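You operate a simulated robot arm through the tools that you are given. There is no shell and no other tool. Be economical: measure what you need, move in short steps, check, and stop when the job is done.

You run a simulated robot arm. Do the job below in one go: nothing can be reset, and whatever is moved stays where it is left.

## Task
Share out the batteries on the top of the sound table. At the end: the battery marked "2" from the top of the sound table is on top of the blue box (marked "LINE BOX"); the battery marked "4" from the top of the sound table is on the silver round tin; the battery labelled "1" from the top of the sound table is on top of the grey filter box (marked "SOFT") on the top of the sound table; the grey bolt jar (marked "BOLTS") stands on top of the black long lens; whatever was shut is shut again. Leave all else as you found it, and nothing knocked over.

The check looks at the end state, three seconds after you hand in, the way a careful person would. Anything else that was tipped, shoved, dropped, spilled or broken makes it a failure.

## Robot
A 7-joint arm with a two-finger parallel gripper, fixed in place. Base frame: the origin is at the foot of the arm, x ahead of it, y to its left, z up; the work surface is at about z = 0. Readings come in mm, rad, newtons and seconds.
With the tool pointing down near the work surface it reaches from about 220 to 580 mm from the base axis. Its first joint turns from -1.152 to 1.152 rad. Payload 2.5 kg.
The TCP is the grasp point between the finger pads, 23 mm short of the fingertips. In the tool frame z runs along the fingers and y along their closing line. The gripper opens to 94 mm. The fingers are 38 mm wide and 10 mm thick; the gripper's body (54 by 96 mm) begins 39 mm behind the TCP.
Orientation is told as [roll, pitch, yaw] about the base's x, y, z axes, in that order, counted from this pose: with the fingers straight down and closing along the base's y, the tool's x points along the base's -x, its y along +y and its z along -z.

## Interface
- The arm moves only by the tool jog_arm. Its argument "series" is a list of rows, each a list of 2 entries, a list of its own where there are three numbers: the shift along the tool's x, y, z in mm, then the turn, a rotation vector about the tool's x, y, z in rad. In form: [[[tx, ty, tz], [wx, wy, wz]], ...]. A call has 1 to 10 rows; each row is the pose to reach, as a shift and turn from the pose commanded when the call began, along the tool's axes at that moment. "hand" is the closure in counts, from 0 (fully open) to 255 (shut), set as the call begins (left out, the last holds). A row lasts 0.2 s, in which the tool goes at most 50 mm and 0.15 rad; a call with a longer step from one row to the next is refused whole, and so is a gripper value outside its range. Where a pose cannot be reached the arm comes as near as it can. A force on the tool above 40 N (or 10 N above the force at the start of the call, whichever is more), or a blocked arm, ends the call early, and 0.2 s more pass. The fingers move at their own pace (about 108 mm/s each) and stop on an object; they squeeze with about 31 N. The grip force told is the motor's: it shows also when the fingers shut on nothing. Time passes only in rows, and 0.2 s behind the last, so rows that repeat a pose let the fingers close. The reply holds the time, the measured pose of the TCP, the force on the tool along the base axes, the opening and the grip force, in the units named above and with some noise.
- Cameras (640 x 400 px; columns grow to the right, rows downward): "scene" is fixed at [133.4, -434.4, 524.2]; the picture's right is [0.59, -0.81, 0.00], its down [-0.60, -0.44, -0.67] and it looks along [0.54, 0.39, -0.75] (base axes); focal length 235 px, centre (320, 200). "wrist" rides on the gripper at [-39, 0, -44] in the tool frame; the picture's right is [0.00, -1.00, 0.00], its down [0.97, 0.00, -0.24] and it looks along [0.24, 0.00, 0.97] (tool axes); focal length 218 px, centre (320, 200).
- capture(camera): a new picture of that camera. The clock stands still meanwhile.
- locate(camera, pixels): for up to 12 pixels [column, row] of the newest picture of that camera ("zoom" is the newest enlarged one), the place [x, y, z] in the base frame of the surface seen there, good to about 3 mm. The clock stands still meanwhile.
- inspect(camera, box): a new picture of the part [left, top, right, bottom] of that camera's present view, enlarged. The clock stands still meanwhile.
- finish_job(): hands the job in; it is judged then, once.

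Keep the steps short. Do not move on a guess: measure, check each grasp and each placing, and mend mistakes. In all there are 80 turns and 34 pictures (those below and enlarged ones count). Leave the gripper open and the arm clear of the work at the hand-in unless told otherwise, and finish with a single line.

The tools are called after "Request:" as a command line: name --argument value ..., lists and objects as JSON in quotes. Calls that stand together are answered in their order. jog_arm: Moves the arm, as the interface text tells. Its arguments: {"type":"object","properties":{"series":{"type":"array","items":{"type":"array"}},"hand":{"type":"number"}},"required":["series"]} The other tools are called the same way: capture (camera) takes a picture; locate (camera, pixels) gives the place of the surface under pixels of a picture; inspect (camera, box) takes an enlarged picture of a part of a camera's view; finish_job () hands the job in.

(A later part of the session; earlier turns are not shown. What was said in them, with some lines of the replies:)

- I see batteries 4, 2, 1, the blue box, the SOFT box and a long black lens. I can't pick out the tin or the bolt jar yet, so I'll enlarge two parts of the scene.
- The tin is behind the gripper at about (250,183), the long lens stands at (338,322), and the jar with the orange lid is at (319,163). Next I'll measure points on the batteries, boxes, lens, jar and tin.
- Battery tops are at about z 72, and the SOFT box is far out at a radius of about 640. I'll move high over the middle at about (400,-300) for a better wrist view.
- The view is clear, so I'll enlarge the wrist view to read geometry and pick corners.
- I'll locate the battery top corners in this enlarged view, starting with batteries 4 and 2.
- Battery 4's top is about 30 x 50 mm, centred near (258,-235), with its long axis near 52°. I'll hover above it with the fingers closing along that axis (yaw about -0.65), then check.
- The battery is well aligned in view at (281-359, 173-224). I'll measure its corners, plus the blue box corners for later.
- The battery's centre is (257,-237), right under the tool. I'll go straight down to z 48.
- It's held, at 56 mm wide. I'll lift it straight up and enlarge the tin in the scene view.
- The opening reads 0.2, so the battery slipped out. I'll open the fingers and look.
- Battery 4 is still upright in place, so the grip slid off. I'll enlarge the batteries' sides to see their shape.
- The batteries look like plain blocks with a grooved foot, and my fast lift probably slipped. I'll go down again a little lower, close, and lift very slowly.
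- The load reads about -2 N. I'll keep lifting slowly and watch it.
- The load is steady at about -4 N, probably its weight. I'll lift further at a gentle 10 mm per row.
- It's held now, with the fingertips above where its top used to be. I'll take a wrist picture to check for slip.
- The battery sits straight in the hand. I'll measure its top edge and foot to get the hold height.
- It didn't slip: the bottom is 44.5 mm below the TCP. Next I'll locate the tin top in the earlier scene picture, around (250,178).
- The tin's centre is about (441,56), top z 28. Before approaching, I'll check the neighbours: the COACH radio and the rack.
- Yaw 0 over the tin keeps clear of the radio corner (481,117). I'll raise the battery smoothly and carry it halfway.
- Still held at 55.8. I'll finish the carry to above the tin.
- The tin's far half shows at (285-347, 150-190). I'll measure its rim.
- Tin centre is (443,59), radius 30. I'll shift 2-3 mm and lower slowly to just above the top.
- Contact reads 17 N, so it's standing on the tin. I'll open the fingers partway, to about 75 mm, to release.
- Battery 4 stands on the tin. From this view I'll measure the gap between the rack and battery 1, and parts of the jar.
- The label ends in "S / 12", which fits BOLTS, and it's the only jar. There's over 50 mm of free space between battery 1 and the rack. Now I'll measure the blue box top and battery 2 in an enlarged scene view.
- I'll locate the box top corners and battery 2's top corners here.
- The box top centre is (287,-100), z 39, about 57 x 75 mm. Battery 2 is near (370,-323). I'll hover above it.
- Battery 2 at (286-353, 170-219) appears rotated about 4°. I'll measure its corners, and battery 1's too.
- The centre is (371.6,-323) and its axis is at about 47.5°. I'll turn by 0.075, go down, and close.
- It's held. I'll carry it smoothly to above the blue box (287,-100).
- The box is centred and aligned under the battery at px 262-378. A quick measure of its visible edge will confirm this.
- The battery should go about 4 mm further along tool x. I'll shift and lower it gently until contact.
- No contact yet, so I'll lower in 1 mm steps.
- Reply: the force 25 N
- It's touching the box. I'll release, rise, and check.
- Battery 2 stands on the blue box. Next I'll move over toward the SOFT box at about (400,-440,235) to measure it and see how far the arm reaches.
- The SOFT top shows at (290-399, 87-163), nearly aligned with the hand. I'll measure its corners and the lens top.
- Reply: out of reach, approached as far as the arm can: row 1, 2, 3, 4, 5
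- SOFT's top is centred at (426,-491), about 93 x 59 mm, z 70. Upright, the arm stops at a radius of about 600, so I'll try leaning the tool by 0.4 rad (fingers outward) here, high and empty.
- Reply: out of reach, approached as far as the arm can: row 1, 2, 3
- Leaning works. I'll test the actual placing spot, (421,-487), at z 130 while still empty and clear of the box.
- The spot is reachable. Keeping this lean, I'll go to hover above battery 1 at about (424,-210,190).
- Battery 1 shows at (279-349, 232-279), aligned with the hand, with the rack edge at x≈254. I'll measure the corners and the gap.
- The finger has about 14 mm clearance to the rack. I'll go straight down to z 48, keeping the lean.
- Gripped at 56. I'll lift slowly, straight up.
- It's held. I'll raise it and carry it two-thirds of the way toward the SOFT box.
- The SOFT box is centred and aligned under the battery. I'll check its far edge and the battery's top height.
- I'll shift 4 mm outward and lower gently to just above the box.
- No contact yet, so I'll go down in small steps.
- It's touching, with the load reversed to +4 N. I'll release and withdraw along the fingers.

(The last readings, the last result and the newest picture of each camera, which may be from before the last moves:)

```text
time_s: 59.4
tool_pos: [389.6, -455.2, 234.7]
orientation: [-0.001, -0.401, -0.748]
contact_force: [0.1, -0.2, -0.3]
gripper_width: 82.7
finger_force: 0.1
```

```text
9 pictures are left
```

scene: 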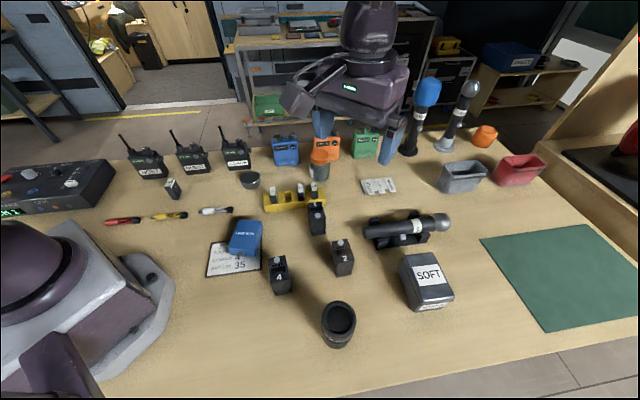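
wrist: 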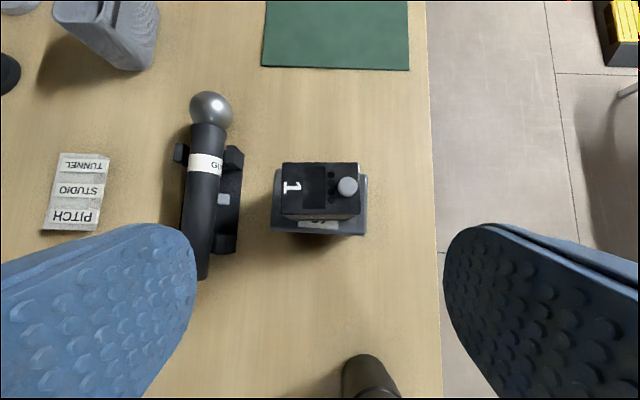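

Battery 1 stands squarely on the SOFT box. Now the jar: I'll swing over toward (560,-100,200), keeping the lean and turning the yaw to about -0.19, for a look.

Request:
jog_arm --series '[[[13.5, 41.7, -1.5], [-0.024, 0, -0.056]], [[27, 83.5, -3], [-0.047, 0, -0.113]], [[40.6, 125, -4.4], [-0.071, 0, -0.169]], [[54, 167, -5.9], [-0.095, 0, -0.225]], [[67.6, 208.7, -7.3], [-0.118, 0, -0.282]], [[81, 250.4, -8.8], [-0.142, 0, -0.338]], [[94.7, 292, -10.3], [-0.166, 0, -0.394]], [[108, 334, -11.7], [-0.189, 0, -0.451]], [[121.7, 375.6, -13.2], [-0.213, 0, -0.507]], [[121.7, 375.6, -13.2], [-0.213, 0, -0.507]]]' --hand 0

Request:
capture --camera "wrist"

```text
time_s: 61.6
tool_pos: [559.0, -99.3, 199.5]
orientation: [-0.003, -0.401, -0.198]
contact_force: [0.5, 1.3, 0.1]
gripper_width: 94.0
finger_force: 0.1
```

```text
8 pictures are left
```

wrist: 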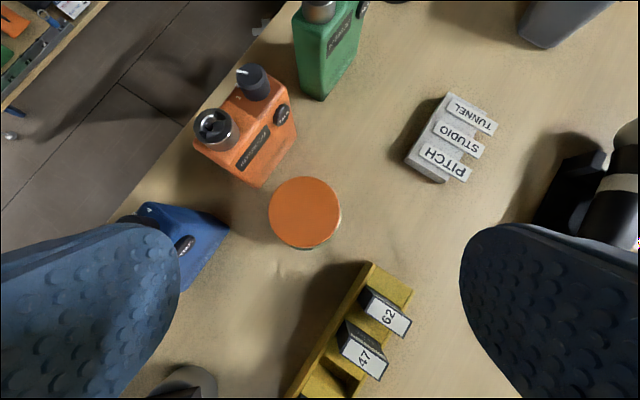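

The jar lid is at (304,212), with the orange intercom up and left at (245,140). I'll measure the lid, the intercom's near edge, the blue intercom and the rack.

Request:
locate --camera "wrist" --pixels '[[304, 212], [271, 212], [337, 212], [304, 179], [304, 244], [262, 185], [294, 130], [293, 120], [198, 148], [228, 228], [205, 280], [368, 265]]'

```text
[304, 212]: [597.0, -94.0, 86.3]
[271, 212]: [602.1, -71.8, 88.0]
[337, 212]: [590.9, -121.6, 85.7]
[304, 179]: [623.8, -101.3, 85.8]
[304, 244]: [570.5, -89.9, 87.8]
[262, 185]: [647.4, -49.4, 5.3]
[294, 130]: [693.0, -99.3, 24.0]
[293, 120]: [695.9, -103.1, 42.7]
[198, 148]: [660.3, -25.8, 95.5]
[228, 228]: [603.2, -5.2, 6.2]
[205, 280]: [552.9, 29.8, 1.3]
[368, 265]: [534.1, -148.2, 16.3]
```

The lid centre is (597,-96), radius 27, top z 87. To stay clear of the intercom I'll use yaw 0 and a narrower opening of about 76. First I'll align above it at z 150.

Request:
jog_arm --series '[[[-3, 2.5, 15], [-0.019, 0, -0.046]], [[-7, 5.3, 30], [-0.038, 0, -0.092]], [[-10.6, 8, 45], [-0.058, 0, -0.137]], [[-14.2, 10.7, 60.3], [-0.077, 0, -0.183]], [[-14.2, 10.7, 60.3], [-0.077, 0, -0.183]]]' --hand 48

Request:
capture --camera "wrist"

```text
time_s: 62.8
tool_pos: [596.4, -97.1, 150.3]
orientation: [-0.003, -0.399, 0.001]
contact_force: [0.3, -0.1, -0.7]
gripper_width: 76.4
finger_force: 0.0
```

```text
7 pictures are left
```

wrist: 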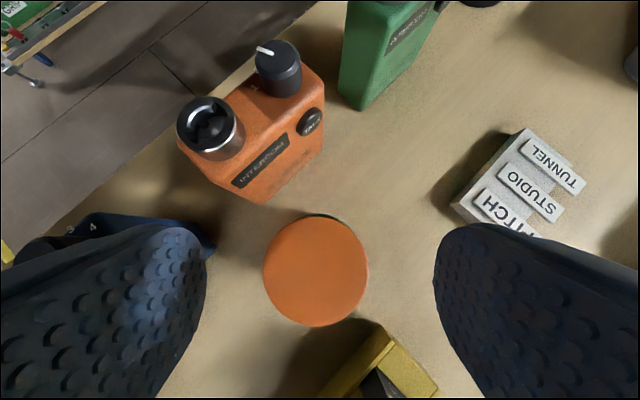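

The jar is centred between the fingers. I'll recheck the numbers before going down.

Request:
locate --camera "wrist" --pixels '[[316, 271], [268, 271], [363, 271], [316, 222], [316, 322], [265, 203], [215, 225], [295, 178], [325, 110], [345, 98], [465, 215], [378, 330]]'

```text
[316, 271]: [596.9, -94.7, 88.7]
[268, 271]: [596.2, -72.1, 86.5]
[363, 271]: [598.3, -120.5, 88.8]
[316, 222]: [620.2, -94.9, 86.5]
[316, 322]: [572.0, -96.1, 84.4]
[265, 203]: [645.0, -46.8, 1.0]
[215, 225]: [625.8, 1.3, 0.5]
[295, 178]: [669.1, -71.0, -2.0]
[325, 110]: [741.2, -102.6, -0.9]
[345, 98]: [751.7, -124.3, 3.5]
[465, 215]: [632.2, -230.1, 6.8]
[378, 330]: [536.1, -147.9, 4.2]
```

The jar centre is confirmed at (597,-96). I'll go straight down to z 60.

Request:
jog_arm --series '[[[9.7, 0.7, 23], [0, 0, 0]], [[19.4, 0.7, 46], [0, 0, 0]], [[27.2, 0.7, 64.5], [0, 0, 0]], [[31.9, 0.7, 75.5], [0, 0, 0]], [[35, 0.7, 82.9], [0, 0, 0]], [[35, 0.7, 82.9], [0, 0, 0]]]'

Request:
jog_arm --series '[[[0, 0, 0], [0, 0, 0]], [[0, 0, 0], [0, 0, 0]], [[0, 0, 0], [0, 0, 0]], [[0, 0, 0], [0, 0, 0]]]' --hand 255

```text
time_s: 64.2
tool_pos: [596.5, -96.0, 59.6]
orientation: [0.0, -0.399, 0.0]
contact_force: [-1.0, 0.1, 0.3]
gripper_width: 76.3
finger_force: 0.0
```

```text
time_s: 65.2
tool_pos: [595.9, -97.2, 61.8]
orientation: [-0.001, -0.401, 0.0]
contact_force: [-0.2, 0.1, -0.4]
gripper_width: 65.0
finger_force: 30.9
```

Gripped at 65 mm on the jar body. I'll lift slowly, straight up.

Request:
jog_arm --series '[[[-0.4, 0, -0.9], [0, 0, 0]], [[-1.2, 0, -2.8], [0, 0, 0]], [[-2.7, 0, -6.5], [0, 0, 0]], [[-4.7, 0, -11.1], [0, 0, 0]], [[-7.4, 0, -17.5], [0, 0, 0]], [[-10.5, 0, -24.9], [0, 0, 0]], [[-14, 0, -33.2], [0, 0, 0]], [[-17.5, 0, -41.5], [0, 0, 0]], [[-21, 0, -49.8], [0, 0, 0]], [[-23.3, 0, -55.3], [0, 0, 0]]]'

```text
time_s: 67.4
tool_pos: [596.4, -97.6, 120.1]
orientation: [-0.001, -0.4, -0.002]
contact_force: [-0.1, -0.7, -2.4]
gripper_width: 64.7
finger_force: 30.8
```

The jar is held. I'll raise it and carry it on the first part of the path toward the lens (245,-395), turning slowly.

Request:
jog_arm --series '[[[-3.3, 0, -7.8], [0, 0, 0]], [[-6.7, -3, -24.9], [0, 0, 0]], [[-8.5, -8.9, -47.2], [0, 0, 0]], [[-3.8, -20.8, -72.2], [0.018, 0, 0.041]], [[9.1, -37.2, -91.5], [0.035, 0, 0.083]], [[26.8, -55, -103.6], [0.06, 0, 0.141]], [[46.2, -72.9, -111.8], [0.084, 0, 0.199]], [[65.6, -90.7, -120], [0.109, 0, 0.257]], [[81.8, -105.6, -126.8], [0.13, 0, 0.307]], [[89.9, -113, -130.2], [0.14, 0, 0.332]]]'

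```text
time_s: 69.6
tool_pos: [462.3, -210.0, 205.5]
orientation: [-0.003, -0.398, -0.36]
contact_force: [-0.3, -0.4, -2.0]
gripper_width: 64.4
finger_force: 31.0
```

Holding steady. I'll carry on toward the lens.

Request:
jog_arm --series '[[[2.6, -5, -1.1], [0.004, 0, 0.01]], [[8.9, -17.5, -3.8], [0.015, 0, 0.035]], [[19.1, -37.4, -8.1], [0.032, 0, 0.075]], [[31.9, -62.4, -13.5], [0.053, 0, 0.124]], [[45.9, -89.8, -19.4], [0.076, 0, 0.179]], [[59.9, -117.2, -25.3], [0.099, 0, 0.234]], [[74, -144.7, -31.2], [0.122, 0, 0.288]], [[88, -172, -37.1], [0.145, 0, 0.343]], [[99.5, -194.5, -42], [0.164, 0, 0.388]], [[105.8, -207, -44.7], [0.174, 0, 0.412]]]'

```text
time_s: 71.8
tool_pos: [281.2, -363.4, 206.4]
orientation: [-0.003, -0.399, -0.807]
contact_force: [0.1, 0.5, -2.1]
gripper_width: 65.0
finger_force: 30.9
```

Now the last short piece to above the lens, then a look from both cameras.

Request:
jog_arm --series '[[[0.2, -4, 0], [0, 0, 0]], [[0.8, -16, -0.3], [0, 0, 0]], [[1.5, -31, -0.6], [0, 0, 0]], [[2, -43, -0.8], [0, 0, 0]], [[2.2, -47.8, -0.9], [0, 0, 0]], [[2.2, -47.8, -0.9], [0, 0, 0]]]'

Request:
capture --camera "wrist"

Request:
capture --camera "scene"

```text
time_s: 73.2
tool_pos: [246.8, -394.4, 206.6]
orientation: [0.0, -0.4, -0.809]
contact_force: [0.3, 1.0, -1.6]
gripper_width: 64.6
finger_force: 31.4
```

```text
6 pictures are left
```

wrist: 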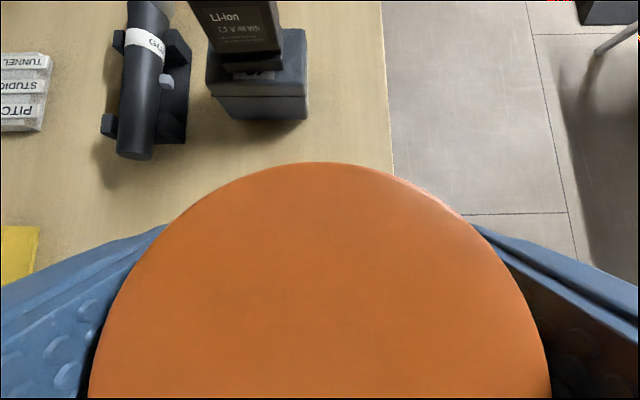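

```text
5 pictures are left
```

scene: 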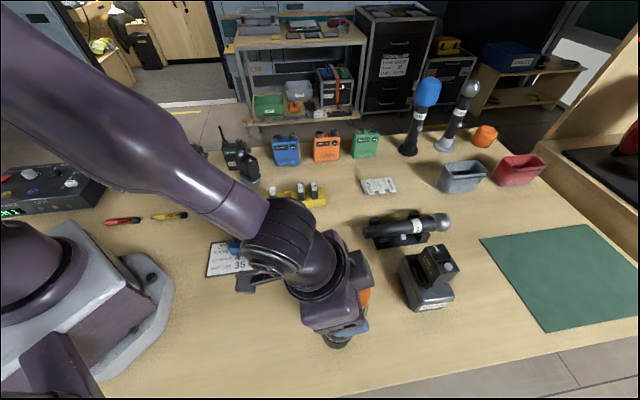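

I'll measure the lid's position in the hand.

Request:
locate --camera "wrist" --pixels '[[318, 166], [200, 212], [435, 212], [125, 290], [520, 290], [318, 280], [318, 360], [100, 360], [540, 360]]'

Request:
locate --camera "scene" --pixels '[[338, 343], [330, 340], [347, 341], [338, 347], [365, 292]]'

```text
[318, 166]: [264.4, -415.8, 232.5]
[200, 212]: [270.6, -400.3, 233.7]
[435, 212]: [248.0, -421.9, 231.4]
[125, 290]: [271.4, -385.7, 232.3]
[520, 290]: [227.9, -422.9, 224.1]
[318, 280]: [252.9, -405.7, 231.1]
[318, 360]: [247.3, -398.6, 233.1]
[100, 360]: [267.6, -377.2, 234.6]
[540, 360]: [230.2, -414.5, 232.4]
```

```text
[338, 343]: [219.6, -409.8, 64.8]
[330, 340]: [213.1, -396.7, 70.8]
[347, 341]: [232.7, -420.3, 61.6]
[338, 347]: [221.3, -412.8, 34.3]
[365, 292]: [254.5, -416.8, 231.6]
```

The lid centre is (247.3,-395.3) and the lens centre is (244.5,-394). I'll shift about 3 mm and lower gently to just above the rim.

Request:
jog_arm --series '[[[2.5, -0.5, 3], [0, 0, 0]], [[7.4, -1.1, 10], [0, 0, 0]], [[10.5, -1.1, 17.3], [0, 0, 0]], [[13.6, -1.1, 24.7], [0, 0, 0]], [[15.5, -1.1, 29.3], [0, 0, 0]], [[16.7, -1.1, 32.1], [0, 0, 0]], [[17.1, -1.1, 33], [0, 0, 0]], [[17.1, -1.1, 33], [0, 0, 0]]]'

Request:
jog_arm --series '[[[0.3, 0, 0.7], [0, 0, 0]], [[0.6, 0, 1.4], [0, 0, 0]], [[0.6, 0, 1.4], [0, 0, 0]]]'

```text
time_s: 75.0
tool_pos: [242.8, -392.1, 168.7]
orientation: [-0.003, -0.401, -0.807]
contact_force: [-0.3, -0.7, -1.0]
gripper_width: 64.6
finger_force: 31.4
```

```text
time_s: 75.8
tool_pos: [243.9, -393.7, 166.8]
orientation: [-0.001, -0.4, -0.807]
contact_force: [-0.1, 0.9, -2.4]
gripper_width: 64.7
finger_force: 31.3
```

No contact yet. I'll keep going in small steps.

Request:
jog_arm --series '[[[0.3, 0, 0.7], [0, 0, 0]], [[0.5, 0, 1.2], [0, 0, 0]], [[0.5, 0, 1.2], [0, 0, 0]]]'

```text
time_s: 76.6
tool_pos: [243.6, -393.6, 165.9]
orientation: [-0.002, -0.4, -0.809]
contact_force: [-0.1, 1.3, -2.2]
gripper_width: 64.8
finger_force: 31.1
```

Request:
jog_arm --series '[[[0.3, 0, 0.7], [0, 0, 0]], [[0.5, 0, 1.2], [0, 0, 0]], [[0.5, 0, 1.2], [0, 0, 0]]]'

```text
time_s: 77.4
tool_pos: [243.5, -392.7, 165.2]
orientation: [-0.002, -0.402, -0.808]
contact_force: [-3.4, 4.4, 16.7]
gripper_width: 64.7
finger_force: 31.5
```

Contact at +17 N: the jar rests on the lens. I'll ease off slightly, open, and withdraw along the fingers.

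Request:
jog_arm --series '[[[-0.2, 0, -0.5], [0, 0, 0]], [[-0.2, 0, -0.5], [0, 0, 0]], [[-0.2, 0, -0.5], [0, 0, 0]]]' --hand 10

Request:
jog_arm --series '[[[0, 0, -8], [0, 0, 0]], [[0, 0, -25], [0, 0, 0]], [[0, 0, -55], [0, 0, 0]], [[0, 0, -90], [0, 0, 0]], [[0, 0, -120], [0, 0, 0]], [[0, 0, -120], [0, 0, 0]]]'

Request:
capture --camera "wrist"

```text
time_s: 78.2
tool_pos: [243.7, -392.7, 165.0]
orientation: [-0.002, -0.399, -0.808]
contact_force: [0.2, 0.4, 0.6]
gripper_width: 90.2
finger_force: 0.2
```

```text
time_s: 79.6
tool_pos: [210.3, -358.0, 275.7]
orientation: [-0.002, -0.399, -0.807]
contact_force: [0.6, -0.4, 0.1]
gripper_width: 90.3
finger_force: 0.0
```

```text
4 pictures are left
```

wrist: 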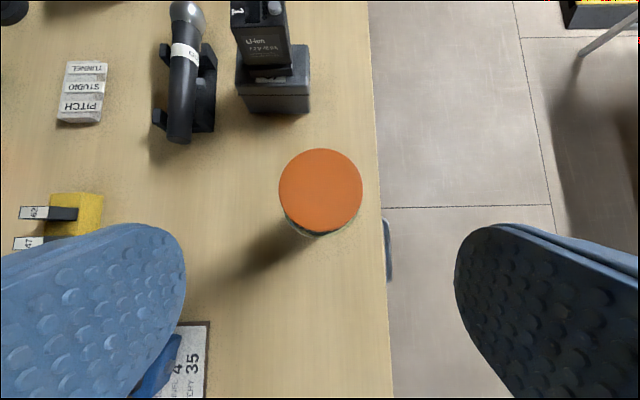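

The jar stands on the lens. I'll move the arm up, away and upright, then take a final scene picture.

Request:
jog_arm --series '[[[9, 25, -25], [0, 0.05, 0]], [[18, 60, -50], [0, 0.1, 0]], [[28, 95, -70], [0, 0.2, 0]], [[37, 130, -85], [0, 0.3, 0]], [[46, 160, -95], [0, 0.4, 0]], [[54.6, 182, -99], [0, 0.4, 0]], [[54.6, 182, -99], [0, 0.4, 0]]]' --hand 0

Request:
capture --camera "scene"

```text
time_s: 81.2
tool_pos: [280.6, -168.0, 346.0]
orientation: [-0.002, -0.001, -0.808]
contact_force: [0.4, -0.4, -1.2]
gripper_width: 94.2
finger_force: 0.0
```

```text
3 pictures are left
```

scene: 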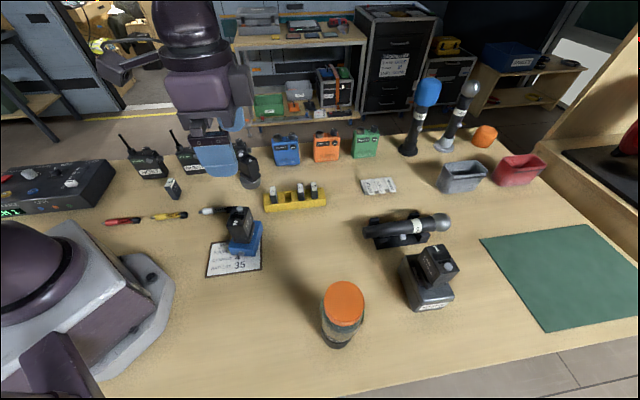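

Everything looks placed. I'll enlarge battery 4 on its tin and the jar on the lens to be sure.

Request:
inspect --camera "scene" --box '[190, 130, 310, 280]'

Request:
inspect --camera "scene" --box '[300, 230, 470, 360]'

```text
2.67 times, centred on (250, 205) of scene
```

zoom: 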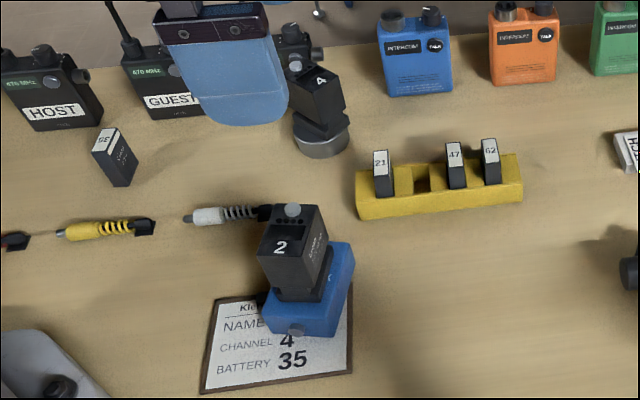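

```text
3.08 times, centred on (385, 295) of scene
```

zoom: 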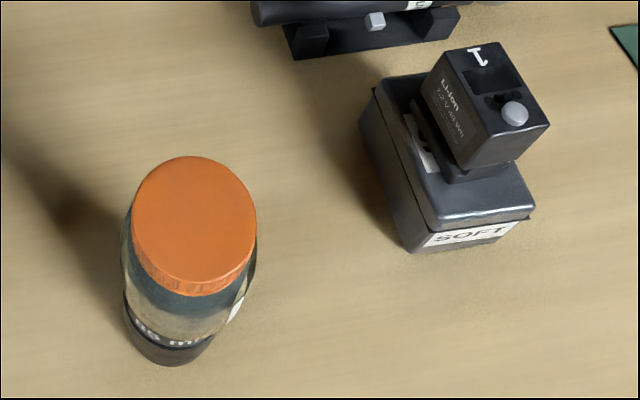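

All four items stand upright where they belong, the gripper is open and the arm is clear, so I'll hand in.

Request:
finish_job

```text
The job is handed in.
```

Job handed in: battery 2 is on the blue LINE BOX, battery 4 on the silver tin, battery 1 on the grey SOFT box and the BOLTS jar on the long lens, all upright in the last pictures; battery 4 slipped once on the first lift but stayed standing, and nothing had to be opened or shut.
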